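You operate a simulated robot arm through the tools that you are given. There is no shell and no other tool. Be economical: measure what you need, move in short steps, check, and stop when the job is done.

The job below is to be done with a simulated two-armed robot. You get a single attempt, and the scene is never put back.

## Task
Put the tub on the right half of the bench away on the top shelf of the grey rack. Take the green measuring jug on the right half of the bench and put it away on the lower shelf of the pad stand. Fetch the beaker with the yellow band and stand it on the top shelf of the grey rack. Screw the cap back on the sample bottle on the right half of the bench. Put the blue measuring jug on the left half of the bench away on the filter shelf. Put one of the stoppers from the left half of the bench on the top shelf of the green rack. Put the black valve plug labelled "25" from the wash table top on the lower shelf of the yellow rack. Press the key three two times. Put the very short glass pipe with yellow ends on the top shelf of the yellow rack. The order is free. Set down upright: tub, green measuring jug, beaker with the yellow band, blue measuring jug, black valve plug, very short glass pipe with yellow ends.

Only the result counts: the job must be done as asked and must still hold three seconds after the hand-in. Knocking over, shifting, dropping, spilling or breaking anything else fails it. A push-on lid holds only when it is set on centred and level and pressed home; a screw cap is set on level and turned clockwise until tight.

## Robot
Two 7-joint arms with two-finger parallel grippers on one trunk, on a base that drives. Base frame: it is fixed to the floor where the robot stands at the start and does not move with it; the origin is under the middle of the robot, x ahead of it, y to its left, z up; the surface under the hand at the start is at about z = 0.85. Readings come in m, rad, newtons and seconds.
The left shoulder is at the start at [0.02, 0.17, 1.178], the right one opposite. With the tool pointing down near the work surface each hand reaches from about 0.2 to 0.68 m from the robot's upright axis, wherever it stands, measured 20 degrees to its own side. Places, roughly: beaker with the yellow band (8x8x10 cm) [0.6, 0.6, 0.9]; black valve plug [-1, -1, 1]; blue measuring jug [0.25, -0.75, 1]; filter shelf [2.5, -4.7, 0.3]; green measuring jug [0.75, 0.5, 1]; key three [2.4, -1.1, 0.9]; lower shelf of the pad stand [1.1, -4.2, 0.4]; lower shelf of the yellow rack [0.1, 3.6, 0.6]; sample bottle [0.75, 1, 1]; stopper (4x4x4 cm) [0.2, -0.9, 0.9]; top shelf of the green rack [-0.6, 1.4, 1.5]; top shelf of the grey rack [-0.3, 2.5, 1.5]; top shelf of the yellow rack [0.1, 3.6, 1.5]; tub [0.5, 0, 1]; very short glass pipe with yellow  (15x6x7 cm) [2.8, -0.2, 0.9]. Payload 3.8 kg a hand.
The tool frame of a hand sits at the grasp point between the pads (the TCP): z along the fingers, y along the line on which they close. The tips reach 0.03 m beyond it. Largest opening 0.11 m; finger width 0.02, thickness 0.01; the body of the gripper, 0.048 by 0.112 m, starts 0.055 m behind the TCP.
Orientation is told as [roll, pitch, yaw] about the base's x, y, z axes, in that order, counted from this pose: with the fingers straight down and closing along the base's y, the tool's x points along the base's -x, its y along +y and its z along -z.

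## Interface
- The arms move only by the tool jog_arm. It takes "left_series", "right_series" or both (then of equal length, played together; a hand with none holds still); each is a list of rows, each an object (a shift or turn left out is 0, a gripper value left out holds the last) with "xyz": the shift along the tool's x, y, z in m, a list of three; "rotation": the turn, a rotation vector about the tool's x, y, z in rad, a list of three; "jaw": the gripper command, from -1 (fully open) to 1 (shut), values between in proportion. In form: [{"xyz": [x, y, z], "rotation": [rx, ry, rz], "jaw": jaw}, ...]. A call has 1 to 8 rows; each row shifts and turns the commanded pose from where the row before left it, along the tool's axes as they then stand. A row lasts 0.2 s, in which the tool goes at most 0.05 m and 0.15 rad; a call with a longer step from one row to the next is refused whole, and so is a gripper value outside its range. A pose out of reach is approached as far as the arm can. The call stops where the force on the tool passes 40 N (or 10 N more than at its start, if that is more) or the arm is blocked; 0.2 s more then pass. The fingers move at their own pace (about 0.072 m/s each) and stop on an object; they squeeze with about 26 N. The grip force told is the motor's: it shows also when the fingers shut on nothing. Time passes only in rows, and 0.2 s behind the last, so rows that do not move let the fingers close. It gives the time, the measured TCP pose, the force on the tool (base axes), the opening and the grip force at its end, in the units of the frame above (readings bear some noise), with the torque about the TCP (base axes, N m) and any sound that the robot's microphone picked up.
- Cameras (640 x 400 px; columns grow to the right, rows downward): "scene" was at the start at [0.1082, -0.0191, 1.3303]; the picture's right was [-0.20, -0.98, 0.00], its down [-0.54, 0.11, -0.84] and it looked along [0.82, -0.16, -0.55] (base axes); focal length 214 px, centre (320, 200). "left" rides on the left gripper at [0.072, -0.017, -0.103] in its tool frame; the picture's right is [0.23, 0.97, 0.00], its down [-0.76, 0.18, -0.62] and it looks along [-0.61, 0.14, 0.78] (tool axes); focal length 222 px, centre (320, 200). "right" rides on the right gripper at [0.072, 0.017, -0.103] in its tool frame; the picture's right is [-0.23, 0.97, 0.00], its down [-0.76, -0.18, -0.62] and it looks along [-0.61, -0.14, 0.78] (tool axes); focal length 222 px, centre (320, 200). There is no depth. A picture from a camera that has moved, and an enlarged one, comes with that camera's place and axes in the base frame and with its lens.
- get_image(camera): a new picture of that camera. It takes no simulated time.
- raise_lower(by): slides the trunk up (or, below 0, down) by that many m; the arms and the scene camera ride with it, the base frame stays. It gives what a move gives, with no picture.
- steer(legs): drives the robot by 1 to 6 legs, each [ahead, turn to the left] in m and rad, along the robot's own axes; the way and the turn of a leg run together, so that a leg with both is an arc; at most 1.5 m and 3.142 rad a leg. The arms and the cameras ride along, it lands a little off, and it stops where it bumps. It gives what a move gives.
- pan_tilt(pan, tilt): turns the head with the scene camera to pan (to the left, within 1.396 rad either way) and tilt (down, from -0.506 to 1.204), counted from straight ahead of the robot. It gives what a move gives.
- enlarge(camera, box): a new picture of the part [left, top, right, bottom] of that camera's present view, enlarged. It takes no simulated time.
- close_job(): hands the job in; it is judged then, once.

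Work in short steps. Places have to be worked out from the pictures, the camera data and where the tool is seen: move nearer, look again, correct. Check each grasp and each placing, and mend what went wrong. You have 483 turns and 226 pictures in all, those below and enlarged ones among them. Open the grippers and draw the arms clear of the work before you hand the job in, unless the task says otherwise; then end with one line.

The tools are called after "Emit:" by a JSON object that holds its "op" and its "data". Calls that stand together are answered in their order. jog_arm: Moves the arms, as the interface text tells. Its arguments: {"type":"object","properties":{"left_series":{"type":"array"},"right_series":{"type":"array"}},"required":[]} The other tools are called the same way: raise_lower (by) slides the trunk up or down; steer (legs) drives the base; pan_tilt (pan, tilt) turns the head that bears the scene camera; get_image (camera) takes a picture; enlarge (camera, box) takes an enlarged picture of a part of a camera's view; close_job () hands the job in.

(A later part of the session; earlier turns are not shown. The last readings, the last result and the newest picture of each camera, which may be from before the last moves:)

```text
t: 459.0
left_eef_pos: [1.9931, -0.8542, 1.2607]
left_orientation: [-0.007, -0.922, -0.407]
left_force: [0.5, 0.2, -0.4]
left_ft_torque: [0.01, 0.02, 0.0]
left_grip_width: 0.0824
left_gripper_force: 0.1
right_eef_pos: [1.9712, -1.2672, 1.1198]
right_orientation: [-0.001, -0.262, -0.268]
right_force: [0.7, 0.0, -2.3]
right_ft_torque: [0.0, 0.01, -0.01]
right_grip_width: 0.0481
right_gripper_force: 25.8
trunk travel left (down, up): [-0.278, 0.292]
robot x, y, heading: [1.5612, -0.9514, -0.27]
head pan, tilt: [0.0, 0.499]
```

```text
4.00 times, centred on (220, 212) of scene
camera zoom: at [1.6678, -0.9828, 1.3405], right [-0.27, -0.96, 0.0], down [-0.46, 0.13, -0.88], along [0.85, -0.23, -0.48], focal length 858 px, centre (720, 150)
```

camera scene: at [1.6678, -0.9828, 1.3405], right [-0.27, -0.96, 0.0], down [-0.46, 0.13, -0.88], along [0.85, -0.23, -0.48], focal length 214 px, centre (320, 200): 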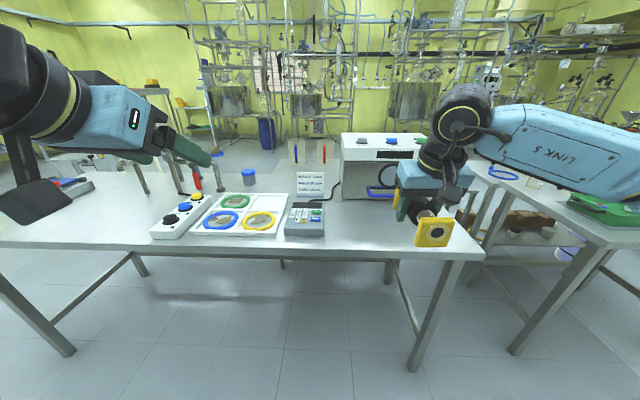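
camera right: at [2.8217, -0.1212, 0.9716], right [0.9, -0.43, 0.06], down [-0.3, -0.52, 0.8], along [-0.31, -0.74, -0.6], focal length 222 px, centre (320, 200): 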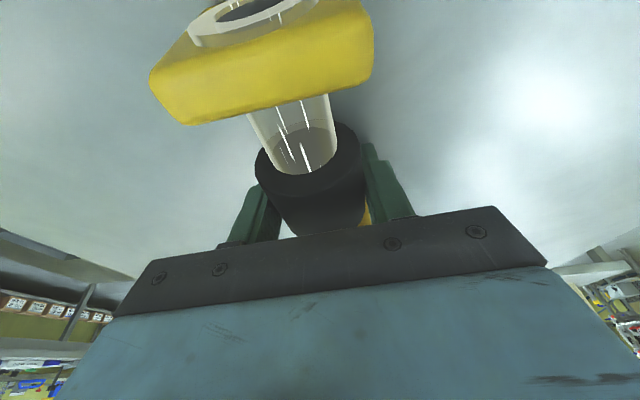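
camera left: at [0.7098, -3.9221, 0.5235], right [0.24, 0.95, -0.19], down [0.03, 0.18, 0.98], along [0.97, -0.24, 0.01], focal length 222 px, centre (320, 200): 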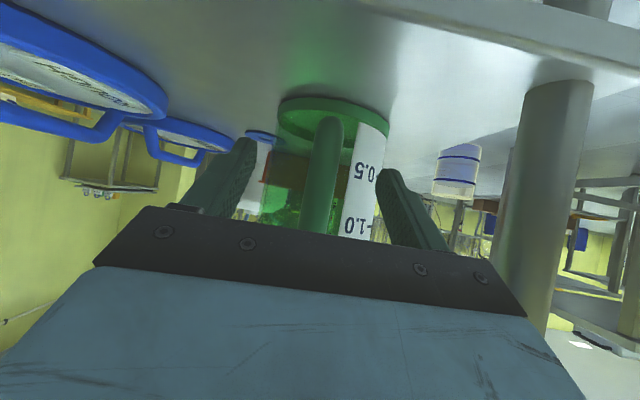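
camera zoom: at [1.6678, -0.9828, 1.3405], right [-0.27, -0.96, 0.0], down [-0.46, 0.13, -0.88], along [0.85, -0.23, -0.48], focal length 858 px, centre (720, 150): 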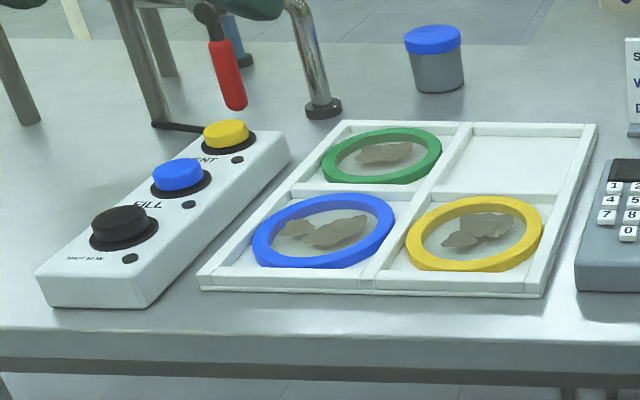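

The keypad's key "3" is at about [2.38, -1.117]. I'll move the base 0.28 m closer, bring the left hand vertical and close its fingers to press with the tips.

Emit:
{"op": "steer", "data": {"legs": [[0.28, 0]]}}

Emit:
{"op": "jog_arm", "data": {"left_series": [{"rotation": [0, 0.15, 0], "jaw": 1}, {"rotation": [0, 0.15, 0]}, {"rotation": [0, 0.15, 0]}, {"rotation": [0, 0.15, 0]}, {"rotation": [0, 0.15, 0]}, {"rotation": [0, 0.15, 0]}, {"rotation": [0, 0.02, 0]}, {}]}}

Emit:
{"op": "enlarge", "data": {"camera": "scene", "box": [260, 180, 390, 320]}}

```text
t: 460.9
left_eef_pos: [2.2592, -0.9311, 1.2612]
left_orientation: [-0.007, -0.923, -0.415]
left_force: [0.2, -0.6, -0.3]
left_ft_torque: [-0.03, 0.03, -0.02]
left_grip_width: 0.0825
left_gripper_force: 0.1
right_eef_pos: [2.2332, -1.3445, 1.1191]
right_orientation: [0.001, -0.262, -0.274]
right_force: [0.7, 0.5, -2.3]
right_ft_torque: [0.02, 0.0, 0.02]
right_grip_width: 0.0478
right_gripper_force: 26.3
trunk travel left (down, up): [-0.278, 0.292]
robot x, y, heading: [1.8279, -1.0269, -0.278]
head pan, tilt: [0.0, 0.499]
```

```text
t: 462.7
left_eef_pos: [2.2596, -0.9317, 1.2616]
left_orientation: [-0.005, 0.0, -0.419]
left_force: [0.1, 0.1, 0.3]
left_ft_torque: [0.0, 0.02, -0.04]
left_grip_width: 0.0001
left_gripper_force: 25.7
right_eef_pos: [2.2336, -1.3444, 1.1201]
right_orientation: [0.001, -0.262, -0.275]
right_force: [-1.2, -0.7, -2.2]
right_ft_torque: [-0.02, -0.02, 0.02]
right_grip_width: 0.0476
right_gripper_force: 25.4
trunk travel left (down, up): [-0.278, 0.292]
robot x, y, heading: [1.8241, -1.0246, -0.276]
head pan, tilt: [0.0, 0.499]
```

```text
2.86 times, centred on (325, 250) of scene
camera zoom: at [1.9327, -1.0581, 1.3405], right [-0.27, -0.96, 0.0], down [-0.46, 0.13, -0.88], along [0.84, -0.24, -0.48], focal length 613 px, centre (306, 57)
```

zoom: 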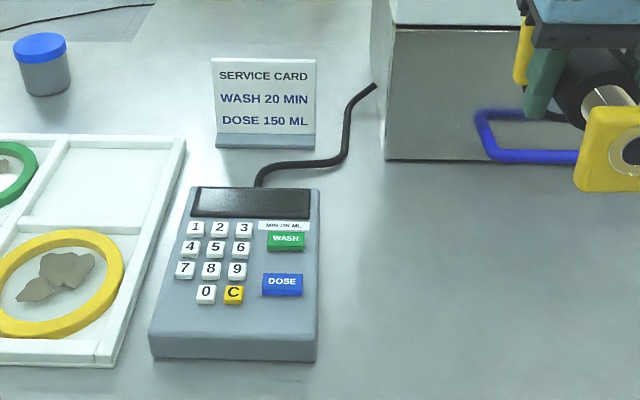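

Triangulation gives key "3" at [2.362, -1.118, 0.916]. I'll move the closed fingertips above it and check with the hand camera.

Emit:
{"op": "jog_arm", "data": {"left_series": [{"xyz": [-0.0242, -0.0183, 0.03]}, {"xyz": [-0.0242, -0.0183, 0.03]}, {"xyz": [-0.0242, -0.0183, 0.03]}, {"xyz": [-0.0242, -0.0183, 0.03]}, {"xyz": [-0.0242, -0.0183, 0.03]}, {"xyz": [-0.0242, -0.0183, 0.03]}, {"xyz": [-0.0242, -0.0183, 0.03]}, {"rotation": [0, 0, -0.12]}]}}

Emit:
{"op": "get_image", "data": {"camera": "left"}}

Emit:
{"op": "enlarge", "data": {"camera": "scene", "box": [260, 180, 390, 320]}}

```text
t: 464.5
left_eef_pos: [2.3617, -1.1165, 1.0507]
left_orientation: [-0.005, -0.003, -0.298]
left_force: [-0.3, 0.3, -0.5]
left_ft_torque: [0.02, 0.01, 0.0]
left_grip_width: 0.0
left_gripper_force: 25.8
right_eef_pos: [2.2335, -1.3435, 1.1181]
right_orientation: [0.001, -0.261, -0.274]
right_force: [0.4, 0.2, -1.5]
right_ft_torque: [-0.01, -0.02, 0.0]
right_grip_width: 0.048
right_gripper_force: 25.8
trunk travel left (down, up): [-0.278, 0.292]
robot x, y, heading: [1.8252, -1.0221, -0.281]
head pan, tilt: [0.0, 0.499]
```

```text
84 pictures are left
camera left: at [2.2869, -1.1119, 1.1545], right [0.07, 1.0, -0.01], down [0.78, -0.05, 0.62], along [0.62, -0.05, -0.78], focal length 222 px, centre (320, 200)
```

left: 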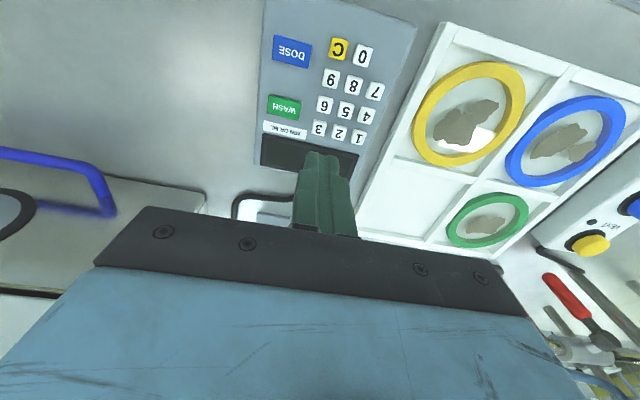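

```text
2.86 times, centred on (325, 250) of scene
camera zoom: at [1.9325, -1.0575, 1.3405], right [-0.27, -0.96, 0.0], down [-0.46, 0.13, -0.88], along [0.84, -0.24, -0.48], focal length 613 px, centre (306, 57)
```

zoom: 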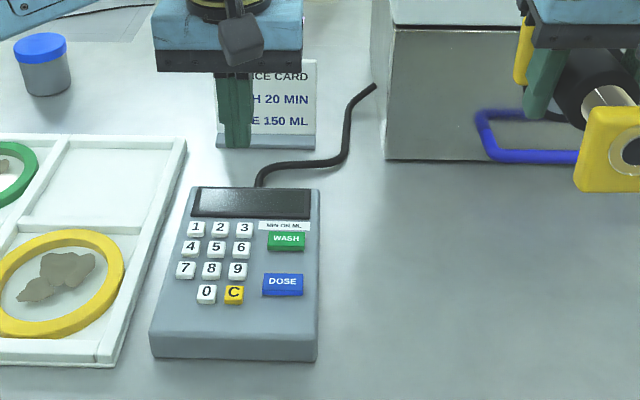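

Cross-checking both cameras, the keys are consistent at z 0.90, putting "3" at [2.380, -1.121]. I'll shift 1.8 cm forward and lower to about 3 cm above it.

Emit:
{"op": "jog_arm", "data": {"left_series": [{"xyz": [-0.0185, 0.001, 0.03]}, {"xyz": [0, 0, 0.03]}, {"xyz": [0, 0, 0.03]}, {}]}}

Emit:
{"op": "get_image", "data": {"camera": "left"}}

Emit:
{"op": "enlarge", "data": {"camera": "scene", "box": [285, 215, 335, 265]}}

```text
t: 465.5
left_eef_pos: [2.3816, -1.1227, 0.9618]
left_orientation: [-0.004, -0.002, -0.299]
left_force: [1.1, 0.4, -0.2]
left_ft_torque: [-0.01, 0.04, 0.0]
left_grip_width: 0.0
left_gripper_force: 25.8
right_eef_pos: [2.2341, -1.3437, 1.1189]
right_orientation: [-0.003, -0.262, -0.274]
right_force: [0.8, -0.5, -1.7]
right_ft_torque: [0.01, -0.03, 0.01]
right_grip_width: 0.0477
right_gripper_force: 25.9
trunk travel left (down, up): [-0.278, 0.292]
robot x, y, heading: [1.8189, -1.0233, -0.277]
head pan, tilt: [0.0, 0.499]
```

```text
82 pictures are left
camera left: at [2.3071, -1.1163, 1.0658], right [0.07, 1.0, -0.01], down [0.78, -0.05, 0.62], along [0.62, -0.05, -0.78], focal length 222 px, centre (320, 200)
```

left: 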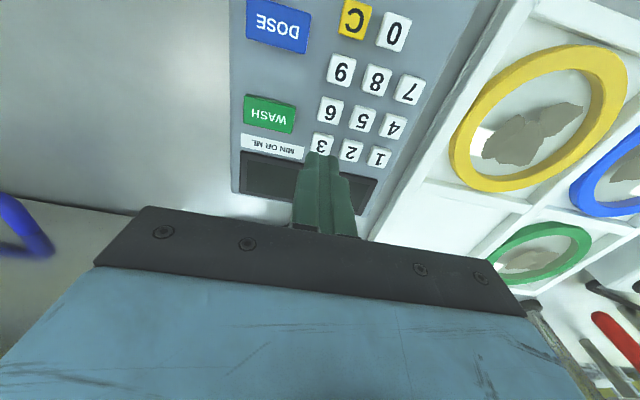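

```text
8.00 times, centred on (310, 240) of scene
camera zoom: at [1.9325, -1.0579, 1.3405], right [-0.27, -0.96, 0.0], down [-0.46, 0.13, -0.88], along [0.84, -0.24, -0.48], focal length 1716 px, centre (400, -120)
```

zoom: 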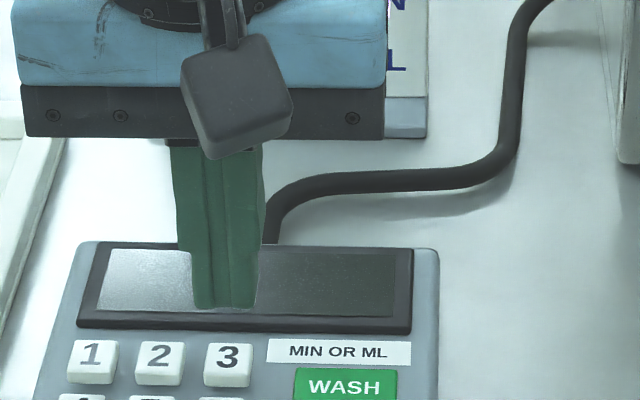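

The tip is centred over key 3 within about 2 mm. I'll lower to contact and press in small steps, watching force and sound.

Emit:
{"op": "jog_arm", "data": {"left_series": [{"xyz": [0, 0, 0.02]}, {"xyz": [0, 0, 0.004]}, {"xyz": [0, 0, 0.003]}]}}

```text
t: 466.3
left_eef_pos: [2.3812, -1.124, 0.9358]
left_orientation: [-0.004, -0.001, -0.299]
left_force: [-0.2, 1.1, -0.7]
left_ft_torque: [0.0, 0.02, 0.04]
left_grip_width: 0.0
left_gripper_force: 26.2
right_eef_pos: [2.2335, -1.3454, 1.1196]
right_orientation: [0.0, -0.261, -0.273]
right_force: [0.3, -0.3, -2.8]
right_ft_torque: [-0.03, 0.03, 0.01]
right_grip_width: 0.0478
right_gripper_force: 25.3
trunk travel left (down, up): [-0.278, 0.292]
robot x, y, heading: [1.8204, -1.0252, -0.276]
head pan, tilt: [0.0, 0.499]
```

Emit:
{"op": "enlarge", "data": {"camera": "scene", "box": [285, 230, 335, 280]}}

```text
8.00 times, centred on (310, 255) of scene
camera zoom: at [1.9328, -1.058, 1.3405], right [-0.27, -0.96, 0.0], down [-0.46, 0.13, -0.88], along [0.84, -0.24, -0.48], focal length 1716 px, centre (400, -240)
```

zoom: 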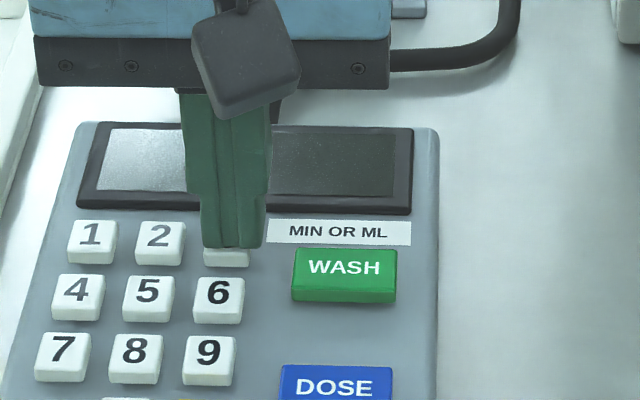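

The tips cover only key "3". Pressing down further.

Emit:
{"op": "jog_arm", "data": {"left_series": [{"xyz": [0, 0.002, 0.003]}, {"xyz": [0, 0, 0.002]}, {}]}}

```text
t: 467.1
left_eef_pos: [2.3804, -1.1212, 0.93]
left_orientation: [-0.005, -0.003, -0.299]
left_force: [0.8, -1.8, 2.5]
left_ft_torque: [-0.02, -0.02, 0.03]
left_grip_width: 0.0
left_gripper_force: 26.2
right_eef_pos: [2.233, -1.3447, 1.1191]
right_orientation: [-0.001, -0.261, -0.274]
right_force: [0.7, -0.2, -2.1]
right_ft_torque: [-0.02, -0.03, 0.01]
right_grip_width: 0.0481
right_gripper_force: 25.7
trunk travel left (down, up): [-0.278, 0.292]
robot x, y, heading: [1.8263, -1.0244, -0.282]
head pan, tilt: [0.0, 0.499]
heard: click
```

I heard a click, which is the first press. Releasing upward and checking the display.

Emit:
{"op": "jog_arm", "data": {"left_series": [{"xyz": [0, 0, -0.012]}, {"xyz": [0, 0, -0.012]}, {}]}}

Emit:
{"op": "enlarge", "data": {"camera": "scene", "box": [285, 220, 345, 280]}}

```text
t: 467.9
left_eef_pos: [2.3784, -1.1207, 0.9538]
left_orientation: [-0.004, -0.002, -0.298]
left_force: [0.2, 0.2, -0.3]
left_ft_torque: [-0.02, 0.03, 0.0]
left_grip_width: 0.0
left_gripper_force: 26.2
right_eef_pos: [2.2333, -1.345, 1.1201]
right_orientation: [-0.001, -0.26, -0.275]
right_force: [-0.2, 0.7, -1.6]
right_ft_torque: [0.01, -0.02, -0.01]
right_grip_width: 0.0477
right_gripper_force: 25.9
trunk travel left (down, up): [-0.278, 0.292]
robot x, y, heading: [1.8212, -1.0246, -0.278]
head pan, tilt: [0.0, 0.499]
```

```text
6.67 times, centred on (315, 250) of scene
camera zoom: at [1.9328, -1.058, 1.3405], right [-0.27, -0.96, 0.0], down [-0.46, 0.13, -0.88], along [0.84, -0.24, -0.48], focal length 1430 px, centre (353, -133)
```

zoom: 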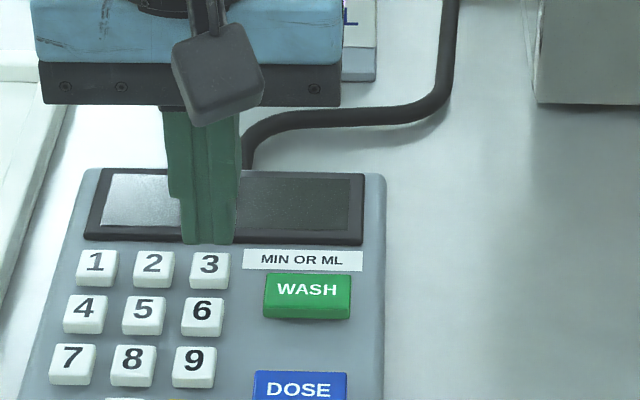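

Display stays blank, but the click is the evidence. Second press with the same stroke.

Emit:
{"op": "jog_arm", "data": {"left_series": [{"xyz": [-0.001, 0, 0.012]}, {"xyz": [0, 0, 0.008]}, {"xyz": [0, 0, 0.004]}, {}]}}

```text
t: 468.9
left_eef_pos: [2.3822, -1.1209, 0.9315]
left_orientation: [-0.004, -0.003, -0.299]
left_force: [-0.9, -1.0, 2.4]
left_ft_torque: [-0.01, 0.03, 0.03]
left_grip_width: 0.0
left_gripper_force: 25.9
right_eef_pos: [2.233, -1.3443, 1.1197]
right_orientation: [-0.001, -0.262, -0.274]
right_force: [0.3, 0.7, -1.8]
right_ft_torque: [0.0, 0.02, -0.01]
right_grip_width: 0.048
right_gripper_force: 25.8
trunk travel left (down, up): [-0.278, 0.292]
robot x, y, heading: [1.8276, -1.0282, -0.278]
head pan, tilt: [0.0, 0.499]
heard: click
```

Second click heard, so key three has been pressed twice. I'll raise the left hand and back away from the table.

Emit:
{"op": "jog_arm", "data": {"left_series": [{"xyz": [0, 0, -0.03]}, {"xyz": [0, 0, -0.045]}, {"xyz": [0, 0, -0.045]}, {"xyz": [0, 0, -0.045]}, {"xyz": [0, 0, -0.045]}, {"xyz": [0.03, 0.02, 0]}, {"xyz": [0.03, 0.02, 0]}, {"xyz": [0.03, 0.02, 0]}]}}

Emit:
{"op": "steer", "data": {"legs": [[-0.3, 0], [0, -1.6]]}}

Emit:
{"op": "pan_tilt", "data": {"pan": 0, "tilt": 0.4}}

Emit:
{"op": "get_image", "data": {"camera": "scene"}}

```text
t: 470.7
left_eef_pos: [2.3134, -1.0358, 1.1399]
left_orientation: [-0.005, -0.003, -0.3]
left_force: [0.0, 0.1, -0.4]
left_ft_torque: [-0.04, 0.01, 0.0]
left_grip_width: 0.0
left_gripper_force: 25.9
right_eef_pos: [2.2325, -1.3436, 1.1192]
right_orientation: [0.0, -0.262, -0.272]
right_force: [0.2, 0.1, -2.0]
right_ft_torque: [-0.03, -0.03, -0.02]
right_grip_width: 0.0477
right_gripper_force: 26.1
trunk travel left (down, up): [-0.278, 0.292]
robot x, y, heading: [1.826, -1.0259, -0.277]
head pan, tilt: [0.0, 0.499]
```

```text
t: 476.6
left_eef_pos: [1.5307, -1.4316, 1.1403]
left_orientation: [-0.003, -0.002, -1.854]
left_force: [0.5, -0.3, -0.5]
left_ft_torque: [0.0, 0.01, -0.02]
left_grip_width: 0.0001
left_gripper_force: 26.1
right_eef_pos: [1.2212, -1.3548, 1.1206]
right_orientation: [0.0, -0.262, -1.828]
right_force: [0.0, 0.4, -2.5]
right_ft_torque: [0.0, -0.01, -0.01]
right_grip_width: 0.0478
right_gripper_force: 26.1
trunk travel left (down, up): [-0.278, 0.292]
robot x, y, heading: [1.5362, -0.9443, -1.83]
head pan, tilt: [0.0, 0.499]
```

```text
t: 477.3
left_eef_pos: [1.5304, -1.4311, 1.1395]
left_orientation: [-0.003, -0.002, -1.852]
left_force: [0.6, 0.4, -0.2]
left_ft_torque: [0.0, 0.02, -0.03]
left_grip_width: 0.0
left_gripper_force: 25.8
right_eef_pos: [1.2227, -1.3566, 1.1193]
right_orientation: [0.001, -0.261, -1.828]
right_force: [1.1, 0.2, -2.5]
right_ft_torque: [-0.04, 0.01, 0.0]
right_grip_width: 0.048
right_gripper_force: 25.8
trunk travel left (down, up): [-0.278, 0.292]
robot x, y, heading: [1.5348, -0.9449, -1.837]
head pan, tilt: [0.0, 0.4]
```

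```text
78 pictures are left
camera scene: at [1.5045, -1.0547, 1.3496], right [-0.97, 0.26, 0.0], down [0.1, 0.38, -0.92], along [-0.24, -0.89, -0.39], focal length 214 px, centre (320, 200)
```

scene: 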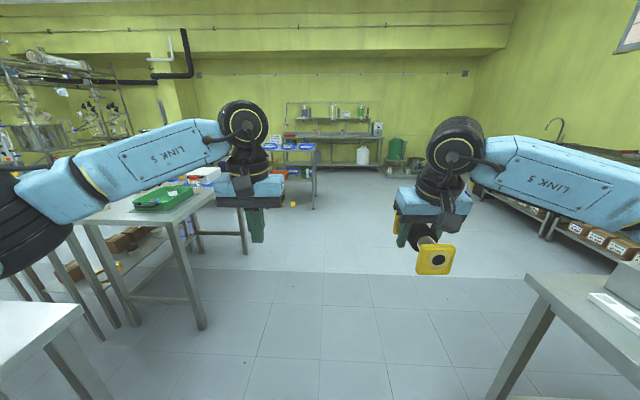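

I'll go round the bench end to the wash table for the valve plug, stopping in the aisle facing it.

Emit:
{"op": "steer", "data": {"legs": [[1.3, 0], [0, -1.61], [1.5, 0], [0.2, 0]]}}

Emit:
{"op": "get_image", "data": {"camera": "scene"}}

```text
t: 495.9
left_eef_pos: [-0.9368, -1.6401, 1.1387]
left_orientation: [-0.006, 0.0, 2.805]
left_force: [-1.0, -0.2, 0.0]
left_ft_torque: [-0.01, -0.03, 0.01]
left_grip_width: 0.0001
left_gripper_force: 26.1
right_eef_pos: [-0.8453, -1.3359, 1.12]
right_orientation: [0.001, -0.261, 2.831]
right_force: [0.6, 0.6, -2.2]
right_ft_torque: [-0.02, -0.01, 0.0]
right_grip_width: 0.048
right_gripper_force: 26.0
trunk travel left (down, up): [-0.278, 0.292]
robot x, y, heading: [-0.4481, -1.6699, 2.827]
head pan, tilt: [0.0, 0.4]
```

```text
77 pictures are left
camera scene: at [-0.5578, -1.6361, 1.3495], right [0.31, 0.95, 0.0], down [0.37, -0.12, -0.92], along [-0.88, 0.28, -0.39], focal length 214 px, centre (320, 200)
```

scene: 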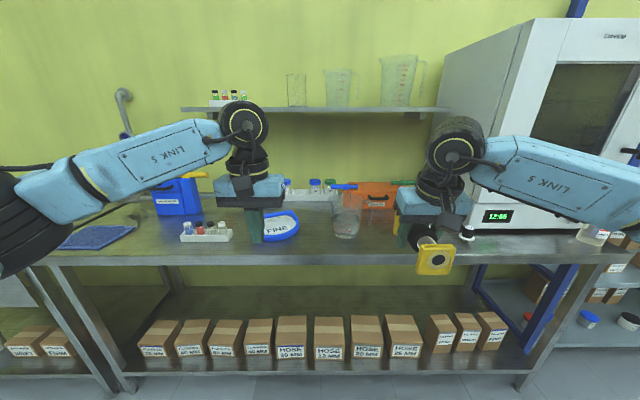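

The plugs should be to the right near the oven, around [-1.11, -0.97] and [-1.24, -1.07]. I'll shift along the wash table to face them.

Emit:
{"op": "steer", "data": {"legs": [[0.2, 0], [0, -1.57], [0.52, 0], [0, 1.57]]}}

Emit:
{"op": "pan_tilt", "data": {"pan": 0.1, "tilt": 0.55}}

Emit:
{"op": "get_image", "data": {"camera": "scene"}}

```text
t: 507.9
left_eef_pos: [-0.9422, -1.0862, 1.1408]
left_orientation: [-0.006, -0.004, 2.813]
left_force: [0.4, 0.2, 0.3]
left_ft_torque: [-0.04, 0.02, -0.01]
left_grip_width: 0.0
left_gripper_force: 25.9
right_eef_pos: [-0.8542, -0.7822, 1.1194]
right_orientation: [0.001, -0.262, 2.837]
right_force: [0.5, -0.1, -2.5]
right_ft_torque: [0.0, 0.0, -0.02]
right_grip_width: 0.0478
right_gripper_force: 25.8
trunk travel left (down, up): [-0.278, 0.292]
robot x, y, heading: [-0.4547, -1.113, 2.835]
head pan, tilt: [0.0, 0.4]
```

```text
t: 508.6
left_eef_pos: [-0.9417, -1.0869, 1.1393]
left_orientation: [-0.002, -0.003, 2.814]
left_force: [0.3, 0.4, -0.6]
left_ft_torque: [-0.04, 0.01, 0.04]
left_grip_width: 0.0001
left_gripper_force: 25.9
right_eef_pos: [-0.8538, -0.7817, 1.1191]
right_orientation: [0.0, -0.261, 2.839]
right_force: [0.3, 0.5, -2.3]
right_ft_torque: [0.01, 0.0, 0.01]
right_grip_width: 0.0481
right_gripper_force: 25.9
trunk travel left (down, up): [-0.278, 0.292]
robot x, y, heading: [-0.4562, -1.1163, 2.837]
head pan, tilt: [0.099, 0.55]
```

```text
76 pictures are left
camera scene: at [-0.5628, -1.0892, 1.3359], right [0.21, 0.98, 0.0], down [0.51, -0.11, -0.85], along [-0.83, 0.18, -0.52], focal length 214 px, centre (320, 200)
```

scene: 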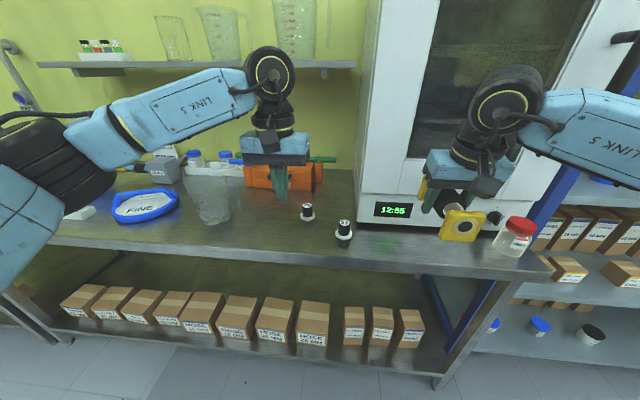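

Emit:
{"op": "enlarge", "data": {"camera": "scene", "box": [285, 190, 375, 250]}}

```text
6.67 times, centred on (330, 220) of scene
camera zoom: at [-0.5628, -1.0892, 1.3359], right [0.21, 0.98, 0.0], down [0.51, -0.11, -0.85], along [-0.83, 0.18, -0.52], focal length 1430 px, centre (253, 67)
```

zoom: 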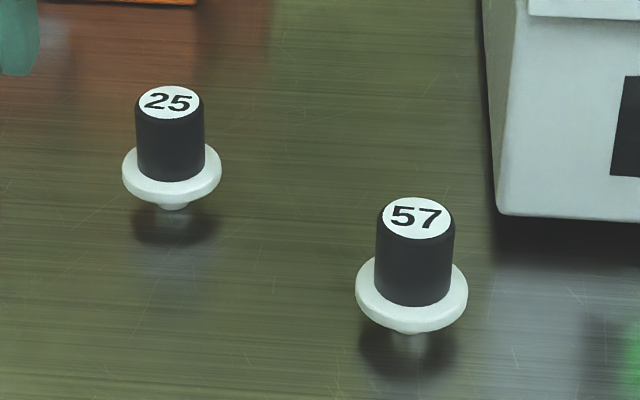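

Plug "25" is the left one, at [-1.128, -1.008], standing on a table at z about 0.905, with its black knob from z 0.93 to 0.968. I'll pitch the left hand to -0.9, open partly and move to a pre-grasp.

Emit:
{"op": "jog_arm", "data": {"left_series": [{"rotation": [0, -0.15, 0], "jaw": -0.3}, {"rotation": [0, -0.15, 0]}, {"rotation": [0, -0.15, 0]}, {"rotation": [0, -0.15, 0]}, {"rotation": [0, -0.15, 0]}, {"rotation": [0, -0.15, 0]}, {}]}}

Emit:
{"op": "jog_arm", "data": {"left_series": [{"xyz": [0.0043, -0.0038, 0.0428]}, {"xyz": [0.0043, -0.0038, 0.0428]}, {"xyz": [0.0043, -0.0038, 0.0428]}, {"xyz": [0.0043, -0.0038, 0.0428]}, {}]}}

Emit:
{"op": "get_image", "data": {"camera": "left"}}

```text
t: 510.2
left_eef_pos: [-0.9418, -1.0859, 1.1412]
left_orientation: [-0.008, -0.905, 2.82]
left_force: [-0.3, 0.3, 0.3]
left_ft_torque: [0.02, -0.02, -0.02]
left_grip_width: 0.0714
left_gripper_force: 0.0
right_eef_pos: [-0.8534, -0.7823, 1.119]
right_orientation: [0.001, -0.261, 2.839]
right_force: [0.0, 0.1, -2.1]
right_ft_torque: [-0.01, 0.02, 0.02]
right_grip_width: 0.0482
right_gripper_force: 26.2
trunk travel left (down, up): [-0.278, 0.292]
robot x, y, heading: [-0.4524, -1.1154, 2.839]
head pan, tilt: [0.099, 0.55]
```

```text
t: 511.4
left_eef_pos: [-1.0561, -1.0325, 1.0182]
left_orientation: [-0.008, -0.9, 2.815]
left_force: [0.1, 0.4, 0.7]
left_ft_torque: [0.0, 0.01, 0.0]
left_grip_width: 0.0716
left_gripper_force: 0.0
right_eef_pos: [-0.8531, -0.7816, 1.1191]
right_orientation: [0.0, -0.262, 2.839]
right_force: [0.0, -0.8, -2.1]
right_ft_torque: [0.02, 0.01, -0.01]
right_grip_width: 0.048
right_gripper_force: 26.3
trunk travel left (down, up): [-0.278, 0.292]
robot x, y, heading: [-0.4548, -1.1111, 2.834]
head pan, tilt: [0.099, 0.55]
```

```text
74 pictures are left
camera left: at [-0.9316, -1.0568, 1.0249], right [-0.18, -0.97, -0.18], down [-0.04, -0.18, 0.98], along [-0.98, 0.19, -0.01], focal length 222 px, centre (320, 200)
```

left: 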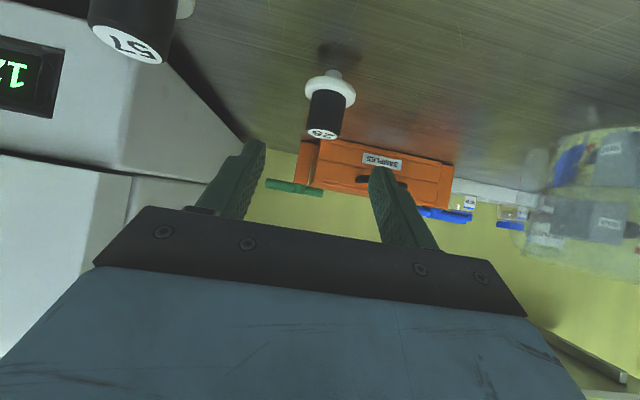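

The plug is aligned at about [-1.118, -1.013]. Advancing and closing on the black knob.

Emit:
{"op": "jog_arm", "data": {"left_series": [{"xyz": [0.0037, 0.0007, 0.0444]}, {"xyz": [0.0037, 0.0007, 0.0444]}, {}, {"jaw": 1}, {}, {}, {}]}}

Emit:
{"op": "get_image", "data": {"camera": "left"}}

```text
t: 513.0
left_eef_pos: [-1.1176, -1.0138, 0.9599]
left_orientation: [-0.008, -0.902, 2.817]
left_force: [-0.2, -0.3, 0.5]
left_ft_torque: [0.04, 0.01, 0.0]
left_grip_width: 0.0322
left_gripper_force: 25.9
right_eef_pos: [-0.8544, -0.7818, 1.1185]
right_orientation: [-0.001, -0.262, 2.838]
right_force: [0.2, 0.7, -2.4]
right_ft_torque: [0.0, 0.0, -0.01]
right_grip_width: 0.0478
right_gripper_force: 25.7
trunk travel left (down, up): [-0.278, 0.292]
robot x, y, heading: [-0.4559, -1.1095, 2.84]
head pan, tilt: [0.099, 0.55]
```

```text
73 pictures are left
camera left: at [-0.9933, -1.0377, 0.967], right [-0.18, -0.97, -0.18], down [-0.04, -0.18, 0.98], along [-0.98, 0.19, -0.01], focal length 222 px, centre (320, 200)
```

left: 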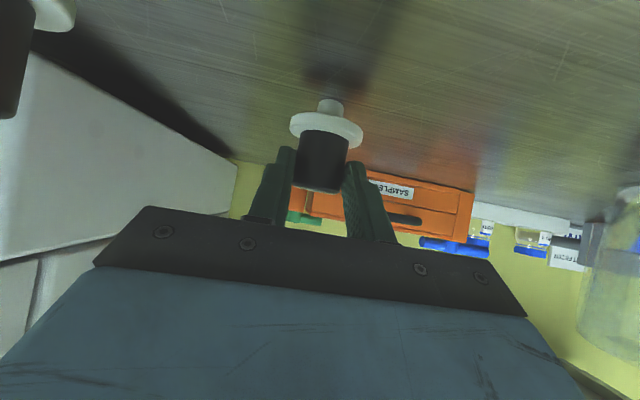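

Gripped at 0.032. Lifting and retracting.

Emit:
{"op": "jog_arm", "data": {"left_series": [{"xyz": [-0.0235, 0, -0.0187]}, {"xyz": [-0.0313, 0, -0.0249]}, {"xyz": [-0.0313, 0, -0.0249]}, {"xyz": [-0.0313, 0, -0.0249]}, {"xyz": [0.0249, 0, -0.0313]}, {"xyz": [0.0249, 0, -0.0313]}, {"xyz": [0.0249, 0, -0.0313]}, {"xyz": [0.0249, 0, -0.0313]}]}}

Emit:
{"op": "get_image", "data": {"camera": "left"}}

```text
t: 514.8
left_eef_pos: [-0.9628, -1.0671, 1.1123]
left_orientation: [-0.011, -0.903, 2.82]
left_force: [-0.7, -0.2, -0.6]
left_ft_torque: [0.0, -0.02, -0.05]
left_grip_width: 0.0324
left_gripper_force: 25.6
right_eef_pos: [-0.8532, -0.7807, 1.1196]
right_orientation: [0.001, -0.261, 2.839]
right_force: [0.3, -0.1, -1.6]
right_ft_torque: [0.02, 0.0, -0.02]
right_grip_width: 0.0481
right_gripper_force: 25.8
trunk travel left (down, up): [-0.278, 0.292]
robot x, y, heading: [-0.4534, -1.1117, 2.833]
head pan, tilt: [0.099, 0.55]
```

```text
72 pictures are left
camera left: at [-0.8385, -1.0916, 1.1183], right [-0.18, -0.97, -0.18], down [-0.04, -0.18, 0.98], along [-0.98, 0.18, -0.01], focal length 222 px, centre (320, 200)
```

left: 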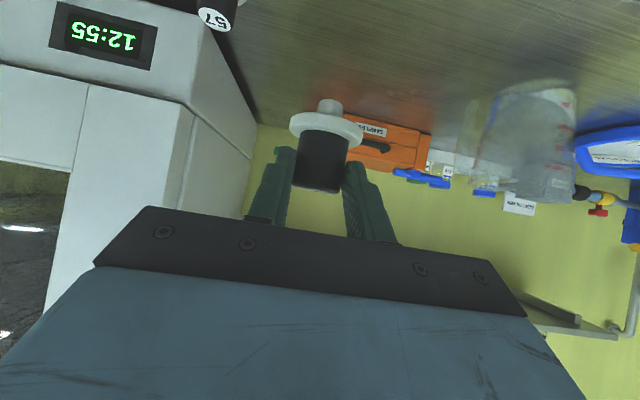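

Plug secured. I'll turn and drive up the aisle to the yellow rack, raising the trunk on the way.

Emit:
{"op": "steer", "data": {"legs": [[0, -1.57], [1.5, 0], [1.3, 0], [0, -0.15], [1.45, 0]]}}

Emit:
{"op": "pan_tilt", "data": {"pan": 0.9, "tilt": 0.3}}

Emit:
{"op": "get_image", "data": {"camera": "scene"}}

```text
t: 539.7
left_eef_pos: [1.4009, 3.2395, 1.1109]
left_orientation: [-0.006, -0.904, 1.008]
left_force: [0.1, -1.2, 0.1]
left_ft_torque: [-0.01, -0.03, -0.01]
left_grip_width: 0.0323
left_gripper_force: 25.9
right_eef_pos: [1.6523, 3.065, 1.1186]
right_orientation: [0.0, -0.262, 1.027]
right_force: [0.1, 0.2, -1.5]
right_ft_torque: [-0.01, 0.03, 0.0]
right_grip_width: 0.0479
right_gripper_force: 26.3
trunk travel left (down, up): [-0.278, 0.292]
robot x, y, heading: [1.2379, 2.7575, 1.027]
head pan, tilt: [0.099, 0.55]
```

```text
t: 540.8
left_eef_pos: [1.4013, 3.239, 1.1121]
left_orientation: [-0.006, -0.903, 1.009]
left_force: [0.3, 0.7, -0.4]
left_ft_torque: [-0.02, 0.0, 0.01]
left_grip_width: 0.0325
left_gripper_force: 25.9
right_eef_pos: [1.6518, 3.0644, 1.1179]
right_orientation: [0.0, -0.261, 1.026]
right_force: [-0.2, 0.6, -1.7]
right_ft_torque: [0.02, 0.03, -0.01]
right_grip_width: 0.048
right_gripper_force: 26.0
trunk travel left (down, up): [-0.278, 0.292]
robot x, y, heading: [1.2354, 2.7537, 1.029]
head pan, tilt: [0.901, 0.3]
```

```text
71 pictures are left
camera scene: at [1.2151, 2.8586, 1.3589], right [0.94, 0.35, 0.0], down [0.1, -0.28, -0.96], along [-0.33, 0.9, -0.3], focal length 214 px, centre (320, 200)
```

scene: 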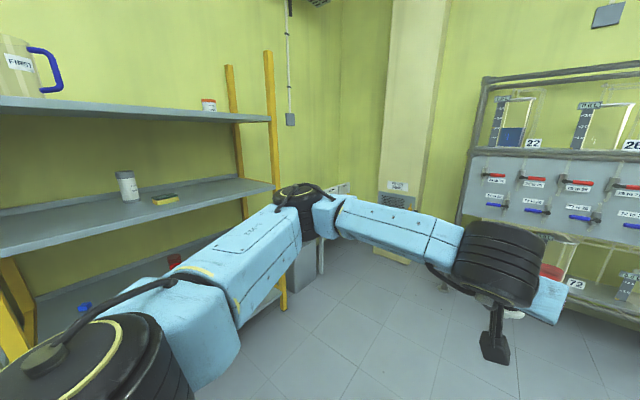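

The yellow rack is on the left. I'll move up to its middle and face it.

Emit:
{"op": "steer", "data": {"legs": [[0, 0.235], [0.35, 0], [0, 1.57]]}}

Emit:
{"op": "raise_lower", "data": {"by": 0.28}}

Emit:
{"op": "pan_tilt", "data": {"pan": 0, "tilt": 0.45}}

Emit:
{"op": "get_image", "data": {"camera": "scene"}}

```text
t: 547.8
left_eef_pos: [0.8336, 3.1167, 1.1113]
left_orientation: [-0.008, -0.902, 2.847]
left_force: [0.1, -1.3, -1.3]
left_ft_torque: [0.01, -0.03, -0.03]
left_grip_width: 0.0322
left_gripper_force: 26.0
right_eef_pos: [0.9355, 3.4041, 1.1197]
right_orientation: [0.0, -0.261, 2.865]
right_force: [-0.1, 0.1, -2.1]
right_ft_torque: [0.04, 0.02, -0.01]
right_grip_width: 0.048
right_gripper_force: 26.1
trunk travel left (down, up): [-0.278, 0.292]
robot x, y, heading: [1.3456, 3.0844, 2.86]
head pan, tilt: [0.901, 0.3]
```

```text
t: 550.6
left_eef_pos: [0.8336, 3.1158, 1.3914]
left_orientation: [-0.005, -0.903, 2.849]
left_force: [-0.3, 1.2, -0.5]
left_ft_torque: [-0.01, -0.01, -0.01]
left_grip_width: 0.0322
left_gripper_force: 25.6
right_eef_pos: [0.9348, 3.4037, 1.3996]
right_orientation: [0.0, -0.262, 2.866]
right_force: [0.4, 0.5, -1.5]
right_ft_torque: [0.01, 0.01, -0.01]
right_grip_width: 0.0478
right_gripper_force: 25.8
trunk travel left (down, up): [-0.558, 0.012]
robot x, y, heading: [1.3438, 3.083, 2.864]
head pan, tilt: [0.901, 0.3]
```

```text
t: 551.8
left_eef_pos: [0.8321, 3.1162, 1.3914]
left_orientation: [-0.007, -0.901, 2.846]
left_force: [0.4, -0.1, -0.8]
left_ft_torque: [0.0, 0.0, 0.0]
left_grip_width: 0.0324
left_gripper_force: 25.8
right_eef_pos: [0.9344, 3.4035, 1.399]
right_orientation: [0.0, -0.262, 2.865]
right_force: [0.2, -0.4, -2.4]
right_ft_torque: [-0.02, 0.04, -0.02]
right_grip_width: 0.0479
right_gripper_force: 25.9
trunk travel left (down, up): [-0.558, 0.012]
robot x, y, heading: [1.3427, 3.0843, 2.861]
head pan, tilt: [0.0, 0.45]
```

```text
70 pictures are left
camera scene: at [1.2344, 3.1139, 1.6249], right [0.27, 0.96, 0.0], down [0.42, -0.12, -0.9], along [-0.87, 0.25, -0.44], focal length 214 px, centre (320, 200)
```

scene: 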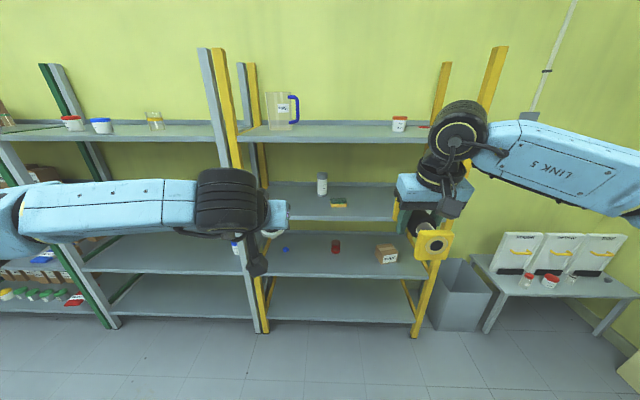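

The yellow rack is in clear view, with free space on the top shelf between the jug and the pot. I'll raise both hands above the top shelf and drive in to place the pipe first.

Emit:
{"op": "jog_arm", "data": {"right_series": [{"xyz": [-0.0103, 0, -0.0386]}, {"xyz": [-0.0103, 0, -0.0386]}, {"xyz": [-0.0103, 0, -0.0386]}, {"xyz": [-0.0103, 0, -0.0386]}, {"xyz": [-0.0103, 0, -0.0386]}, {}], "left_series": [{"xyz": [-0.0314, 0, -0.0248]}, {"xyz": [-0.0314, 0, -0.0248]}, {"xyz": [-0.0314, 0, -0.0248]}, {"xyz": [-0.0314, 0, -0.0248]}, {"xyz": [-0.0314, 0, -0.0248]}, {"xyz": [-0.0314, 0, -0.0248]}]}}

Emit:
{"op": "steer", "data": {"legs": [[0.6, 0]]}}

Emit:
{"op": "pan_tilt", "data": {"pan": -0.1, "tilt": 0.45}}

Emit:
{"op": "get_image", "data": {"camera": "scene"}}

```text
t: 553.2
left_eef_pos: [0.8346, 3.1195, 1.631]
left_orientation: [-0.005, -0.904, 2.846]
left_force: [-0.6, 0.1, -0.4]
left_ft_torque: [-0.03, -0.02, 0.02]
left_grip_width: 0.0325
left_gripper_force: 25.9
right_eef_pos: [0.935, 3.4029, 1.5996]
right_orientation: [0.003, -0.261, 2.867]
right_force: [-0.4, -0.8, -2.7]
right_ft_torque: [0.02, 0.0, 0.0]
right_grip_width: 0.0478
right_gripper_force: 26.1
trunk travel left (down, up): [-0.558, 0.012]
robot x, y, heading: [1.3419, 3.0842, 2.86]
head pan, tilt: [0.0, 0.45]
```

```text
t: 556.6
left_eef_pos: [0.2504, 3.2775, 1.6305]
left_orientation: [-0.006, -0.902, 2.853]
left_force: [-0.3, -0.3, 0.4]
left_ft_torque: [0.01, -0.01, 0.04]
left_grip_width: 0.0322
left_gripper_force: 26.2
right_eef_pos: [0.3492, 3.5639, 1.6002]
right_orientation: [0.0, -0.26, 2.873]
right_force: [-0.6, -0.5, -2.6]
right_ft_torque: [-0.01, 0.0, 0.01]
right_grip_width: 0.0479
right_gripper_force: 26.1
trunk travel left (down, up): [-0.558, 0.012]
robot x, y, heading: [0.7609, 3.2476, 2.87]
head pan, tilt: [0.0, 0.45]
```

```text
t: 557.3
left_eef_pos: [0.2506, 3.2781, 1.63]
left_orientation: [-0.006, -0.902, 2.854]
left_force: [-0.1, -0.1, -0.7]
left_ft_torque: [-0.01, 0.01, 0.0]
left_grip_width: 0.0323
left_gripper_force: 25.6
right_eef_pos: [0.3471, 3.564, 1.5991]
right_orientation: [0.0, -0.261, 2.873]
right_force: [0.4, 0.2, -1.5]
right_ft_torque: [-0.01, 0.02, -0.02]
right_grip_width: 0.0481
right_gripper_force: 25.9
trunk travel left (down, up): [-0.558, 0.012]
robot x, y, heading: [0.7596, 3.2489, 2.867]
head pan, tilt: [-0.099, 0.45]
```

```text
69 pictures are left
camera scene: at [0.6539, 3.2862, 1.6249], right [0.36, 0.93, 0.0], down [0.41, -0.16, -0.9], along [-0.84, 0.33, -0.44], focal length 214 px, centre (320, 200)
```

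scene: 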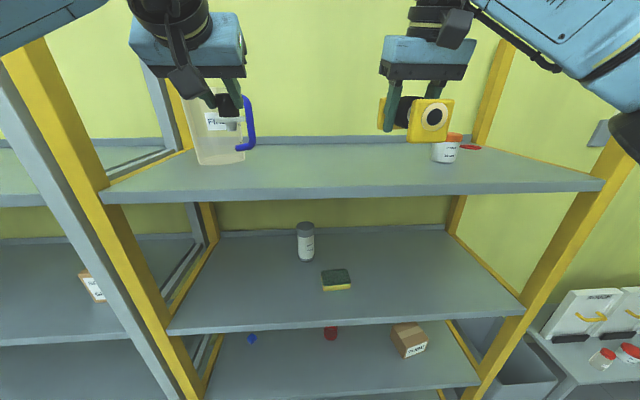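

The front edge is about 0.52 m ahead of me. The left hand is near the jug there, so I'll pull it back first, then drive in a little further.

Emit:
{"op": "jog_arm", "data": {"left_series": [{"xyz": [0.0248, 0, -0.0314]}, {"xyz": [0.0248, 0, -0.0314]}, {"xyz": [0.0248, 0, -0.0314]}, {"xyz": [0.0248, 0, -0.0314]}]}}

Emit:
{"op": "steer", "data": {"legs": [[0.14, 0]]}}

Emit:
{"op": "jog_arm", "data": {"right_series": [{"xyz": [-0.0386, 0, 0.0103]}, {"xyz": [-0.0193, 0, 0.0052]}, {"xyz": [0.0077, 0, 0.029]}, {"xyz": [0.0077, 0, 0.029]}, {}]}}

Emit:
{"op": "get_image", "data": {"camera": "scene"}}

Emit:
{"op": "get_image", "data": {"camera": "right"}}

```text
t: 558.3
left_eef_pos: [0.3988, 3.2314, 1.6303]
left_orientation: [-0.024, -0.89, 2.881]
left_force: [0.1, -0.2, -1.1]
left_ft_torque: [0.01, 0.01, 0.01]
left_grip_width: 0.0324
left_gripper_force: 25.8
right_eef_pos: [0.3501, 3.5629, 1.5992]
right_orientation: [0.0, -0.263, 2.873]
right_force: [-0.6, -0.6, -1.3]
right_ft_torque: [0.01, 0.02, 0.0]
right_grip_width: 0.0478
right_gripper_force: 26.1
trunk travel left (down, up): [-0.558, 0.012]
robot x, y, heading: [0.7585, 3.2491, 2.868]
head pan, tilt: [-0.099, 0.45]
```

```text
t: 559.7
left_eef_pos: [0.2636, 3.2721, 1.6322]
left_orientation: [-0.021, -0.895, 2.871]
left_force: [-0.4, 0.0, 0.2]
left_ft_torque: [-0.01, 0.03, -0.02]
left_grip_width: 0.0325
left_gripper_force: 25.9
right_eef_pos: [0.2128, 3.6026, 1.5996]
right_orientation: [0.0, -0.263, 2.869]
right_force: [0.4, -0.5, -1.8]
right_ft_torque: [0.03, 0.0, 0.01]
right_grip_width: 0.0479
right_gripper_force: 26.2
trunk travel left (down, up): [-0.558, 0.012]
robot x, y, heading: [0.6241, 3.2914, 2.869]
head pan, tilt: [-0.099, 0.45]
```

```text
t: 560.9
left_eef_pos: [0.2605, 3.2716, 1.6294]
left_orientation: [-0.021, -0.891, 2.872]
left_force: [0.2, 0.9, 0.7]
left_ft_torque: [-0.02, -0.03, -0.02]
left_grip_width: 0.0323
left_gripper_force: 25.7
right_eef_pos: [0.1549, 3.6186, 1.5403]
right_orientation: [0.0, -0.261, 2.872]
right_force: [-0.6, -1.1, -1.4]
right_ft_torque: [0.01, 0.01, 0.0]
right_grip_width: 0.0479
right_gripper_force: 26.4
trunk travel left (down, up): [-0.558, 0.012]
robot x, y, heading: [0.6216, 3.2895, 2.871]
head pan, tilt: [-0.099, 0.45]
```

```text
68 pictures are left
camera scene: at [0.5129, 3.3185, 1.6315], right [0.3, 0.96, 0.0], down [0.35, -0.11, -0.93], along [-0.89, 0.28, -0.37], focal length 214 px, centre (320, 200)
```

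scene: 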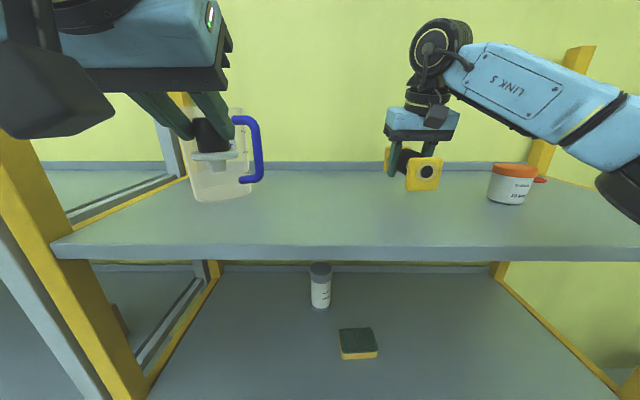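

```text
67 pictures are left
camera right: at [0.2434, 3.5757, 1.6213], right [-0.47, -0.88, 0.06], down [-0.51, 0.32, 0.8], along [-0.72, 0.35, -0.6], focal length 222 px, centre (320, 200)
```

right: 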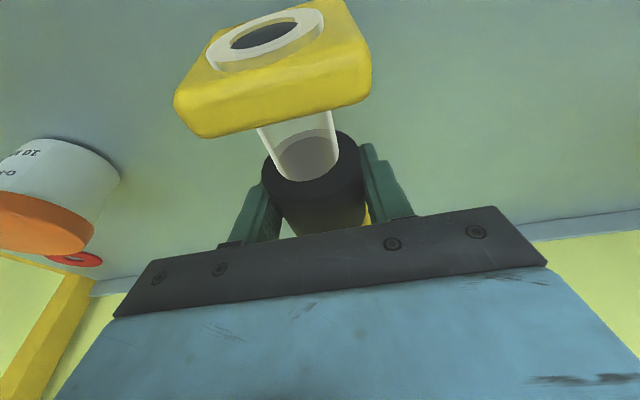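

The pipe hovers with both flanges well over the shelf. Lowering to contact.

Emit:
{"op": "jog_arm", "data": {"right_series": [{"xyz": [0.0077, 0, 0.029]}, {"xyz": [0.0026, 0, 0.0097]}, {}]}}

Emit:
{"op": "jog_arm", "data": {"right_series": [{"xyz": [0.001, 0, 0.004]}, {"xyz": [0.001, 0, 0.004]}, {}]}}

```text
t: 561.7
left_eef_pos: [0.2614, 3.2712, 1.6301]
left_orientation: [-0.022, -0.892, 2.872]
left_force: [0.6, 0.0, 0.1]
left_ft_torque: [-0.02, -0.04, -0.03]
left_grip_width: 0.0323
left_gripper_force: 26.0
right_eef_pos: [0.1531, 3.6192, 1.4998]
right_orientation: [-0.001, -0.262, 2.872]
right_force: [-0.9, -0.1, -2.1]
right_ft_torque: [-0.02, 0.03, 0.02]
right_grip_width: 0.0476
right_gripper_force: 26.2
trunk travel left (down, up): [-0.558, 0.012]
robot x, y, heading: [0.6211, 3.2871, 2.867]
head pan, tilt: [-0.099, 0.45]
```

```text
t: 562.5
left_eef_pos: [0.2613, 3.2716, 1.6311]
left_orientation: [-0.02, -0.892, 2.871]
left_force: [1.0, -0.1, 0.1]
left_ft_torque: [-0.06, 0.0, 0.02]
left_grip_width: 0.0322
left_gripper_force: 25.6
right_eef_pos: [0.1521, 3.6189, 1.4935]
right_orientation: [0.002, -0.266, 2.871]
right_force: [-3.6, 2.1, 10.8]
right_ft_torque: [-0.33, -0.13, 0.09]
right_grip_width: 0.048
right_gripper_force: 26.4
trunk travel left (down, up): [-0.558, 0.012]
robot x, y, heading: [0.6237, 3.2872, 2.871]
head pan, tilt: [-0.099, 0.45]
```

Contact at 11 N. Releasing and lifting straight up along the tool.

Emit:
{"op": "jog_arm", "data": {"right_series": [{"jaw": 0.3}, {"jaw": -0.3}, {"jaw": -1}, {}, {"xyz": [-0.01, 0, -0.035]}, {"xyz": [-0.01, 0, -0.04]}, {"xyz": [-0.01, 0, -0.04]}, {}]}}

Emit:
{"op": "get_image", "data": {"camera": "scene"}}

```text
t: 564.3
left_eef_pos: [0.2597, 3.2721, 1.6298]
left_orientation: [-0.021, -0.891, 2.872]
left_force: [0.5, 0.8, -0.4]
left_ft_torque: [-0.04, -0.04, 0.01]
left_grip_width: 0.0322
left_gripper_force: 25.5
right_eef_pos: [0.1527, 3.615, 1.6115]
right_orientation: [0.0, -0.261, 2.872]
right_force: [-0.8, 0.1, -0.1]
right_ft_torque: [0.0, 0.0, -0.02]
right_grip_width: 0.11
right_gripper_force: 0.1
trunk travel left (down, up): [-0.558, 0.012]
robot x, y, heading: [0.6234, 3.2835, 2.865]
head pan, tilt: [-0.099, 0.45]
```

```text
66 pictures are left
camera scene: at [0.5128, 3.3196, 1.6315], right [0.3, 0.95, 0.0], down [0.35, -0.11, -0.93], along [-0.89, 0.28, -0.37], focal length 214 px, centre (320, 200)
```

scene: 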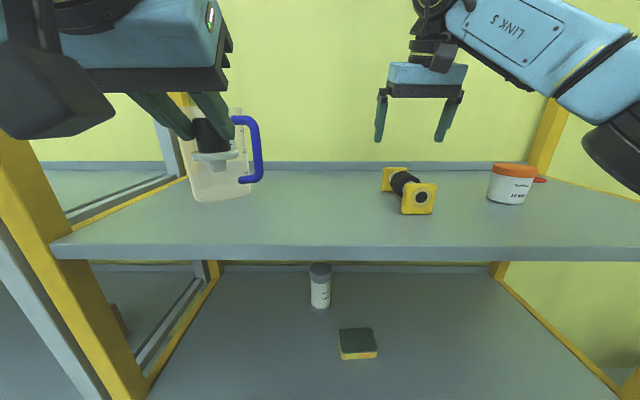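

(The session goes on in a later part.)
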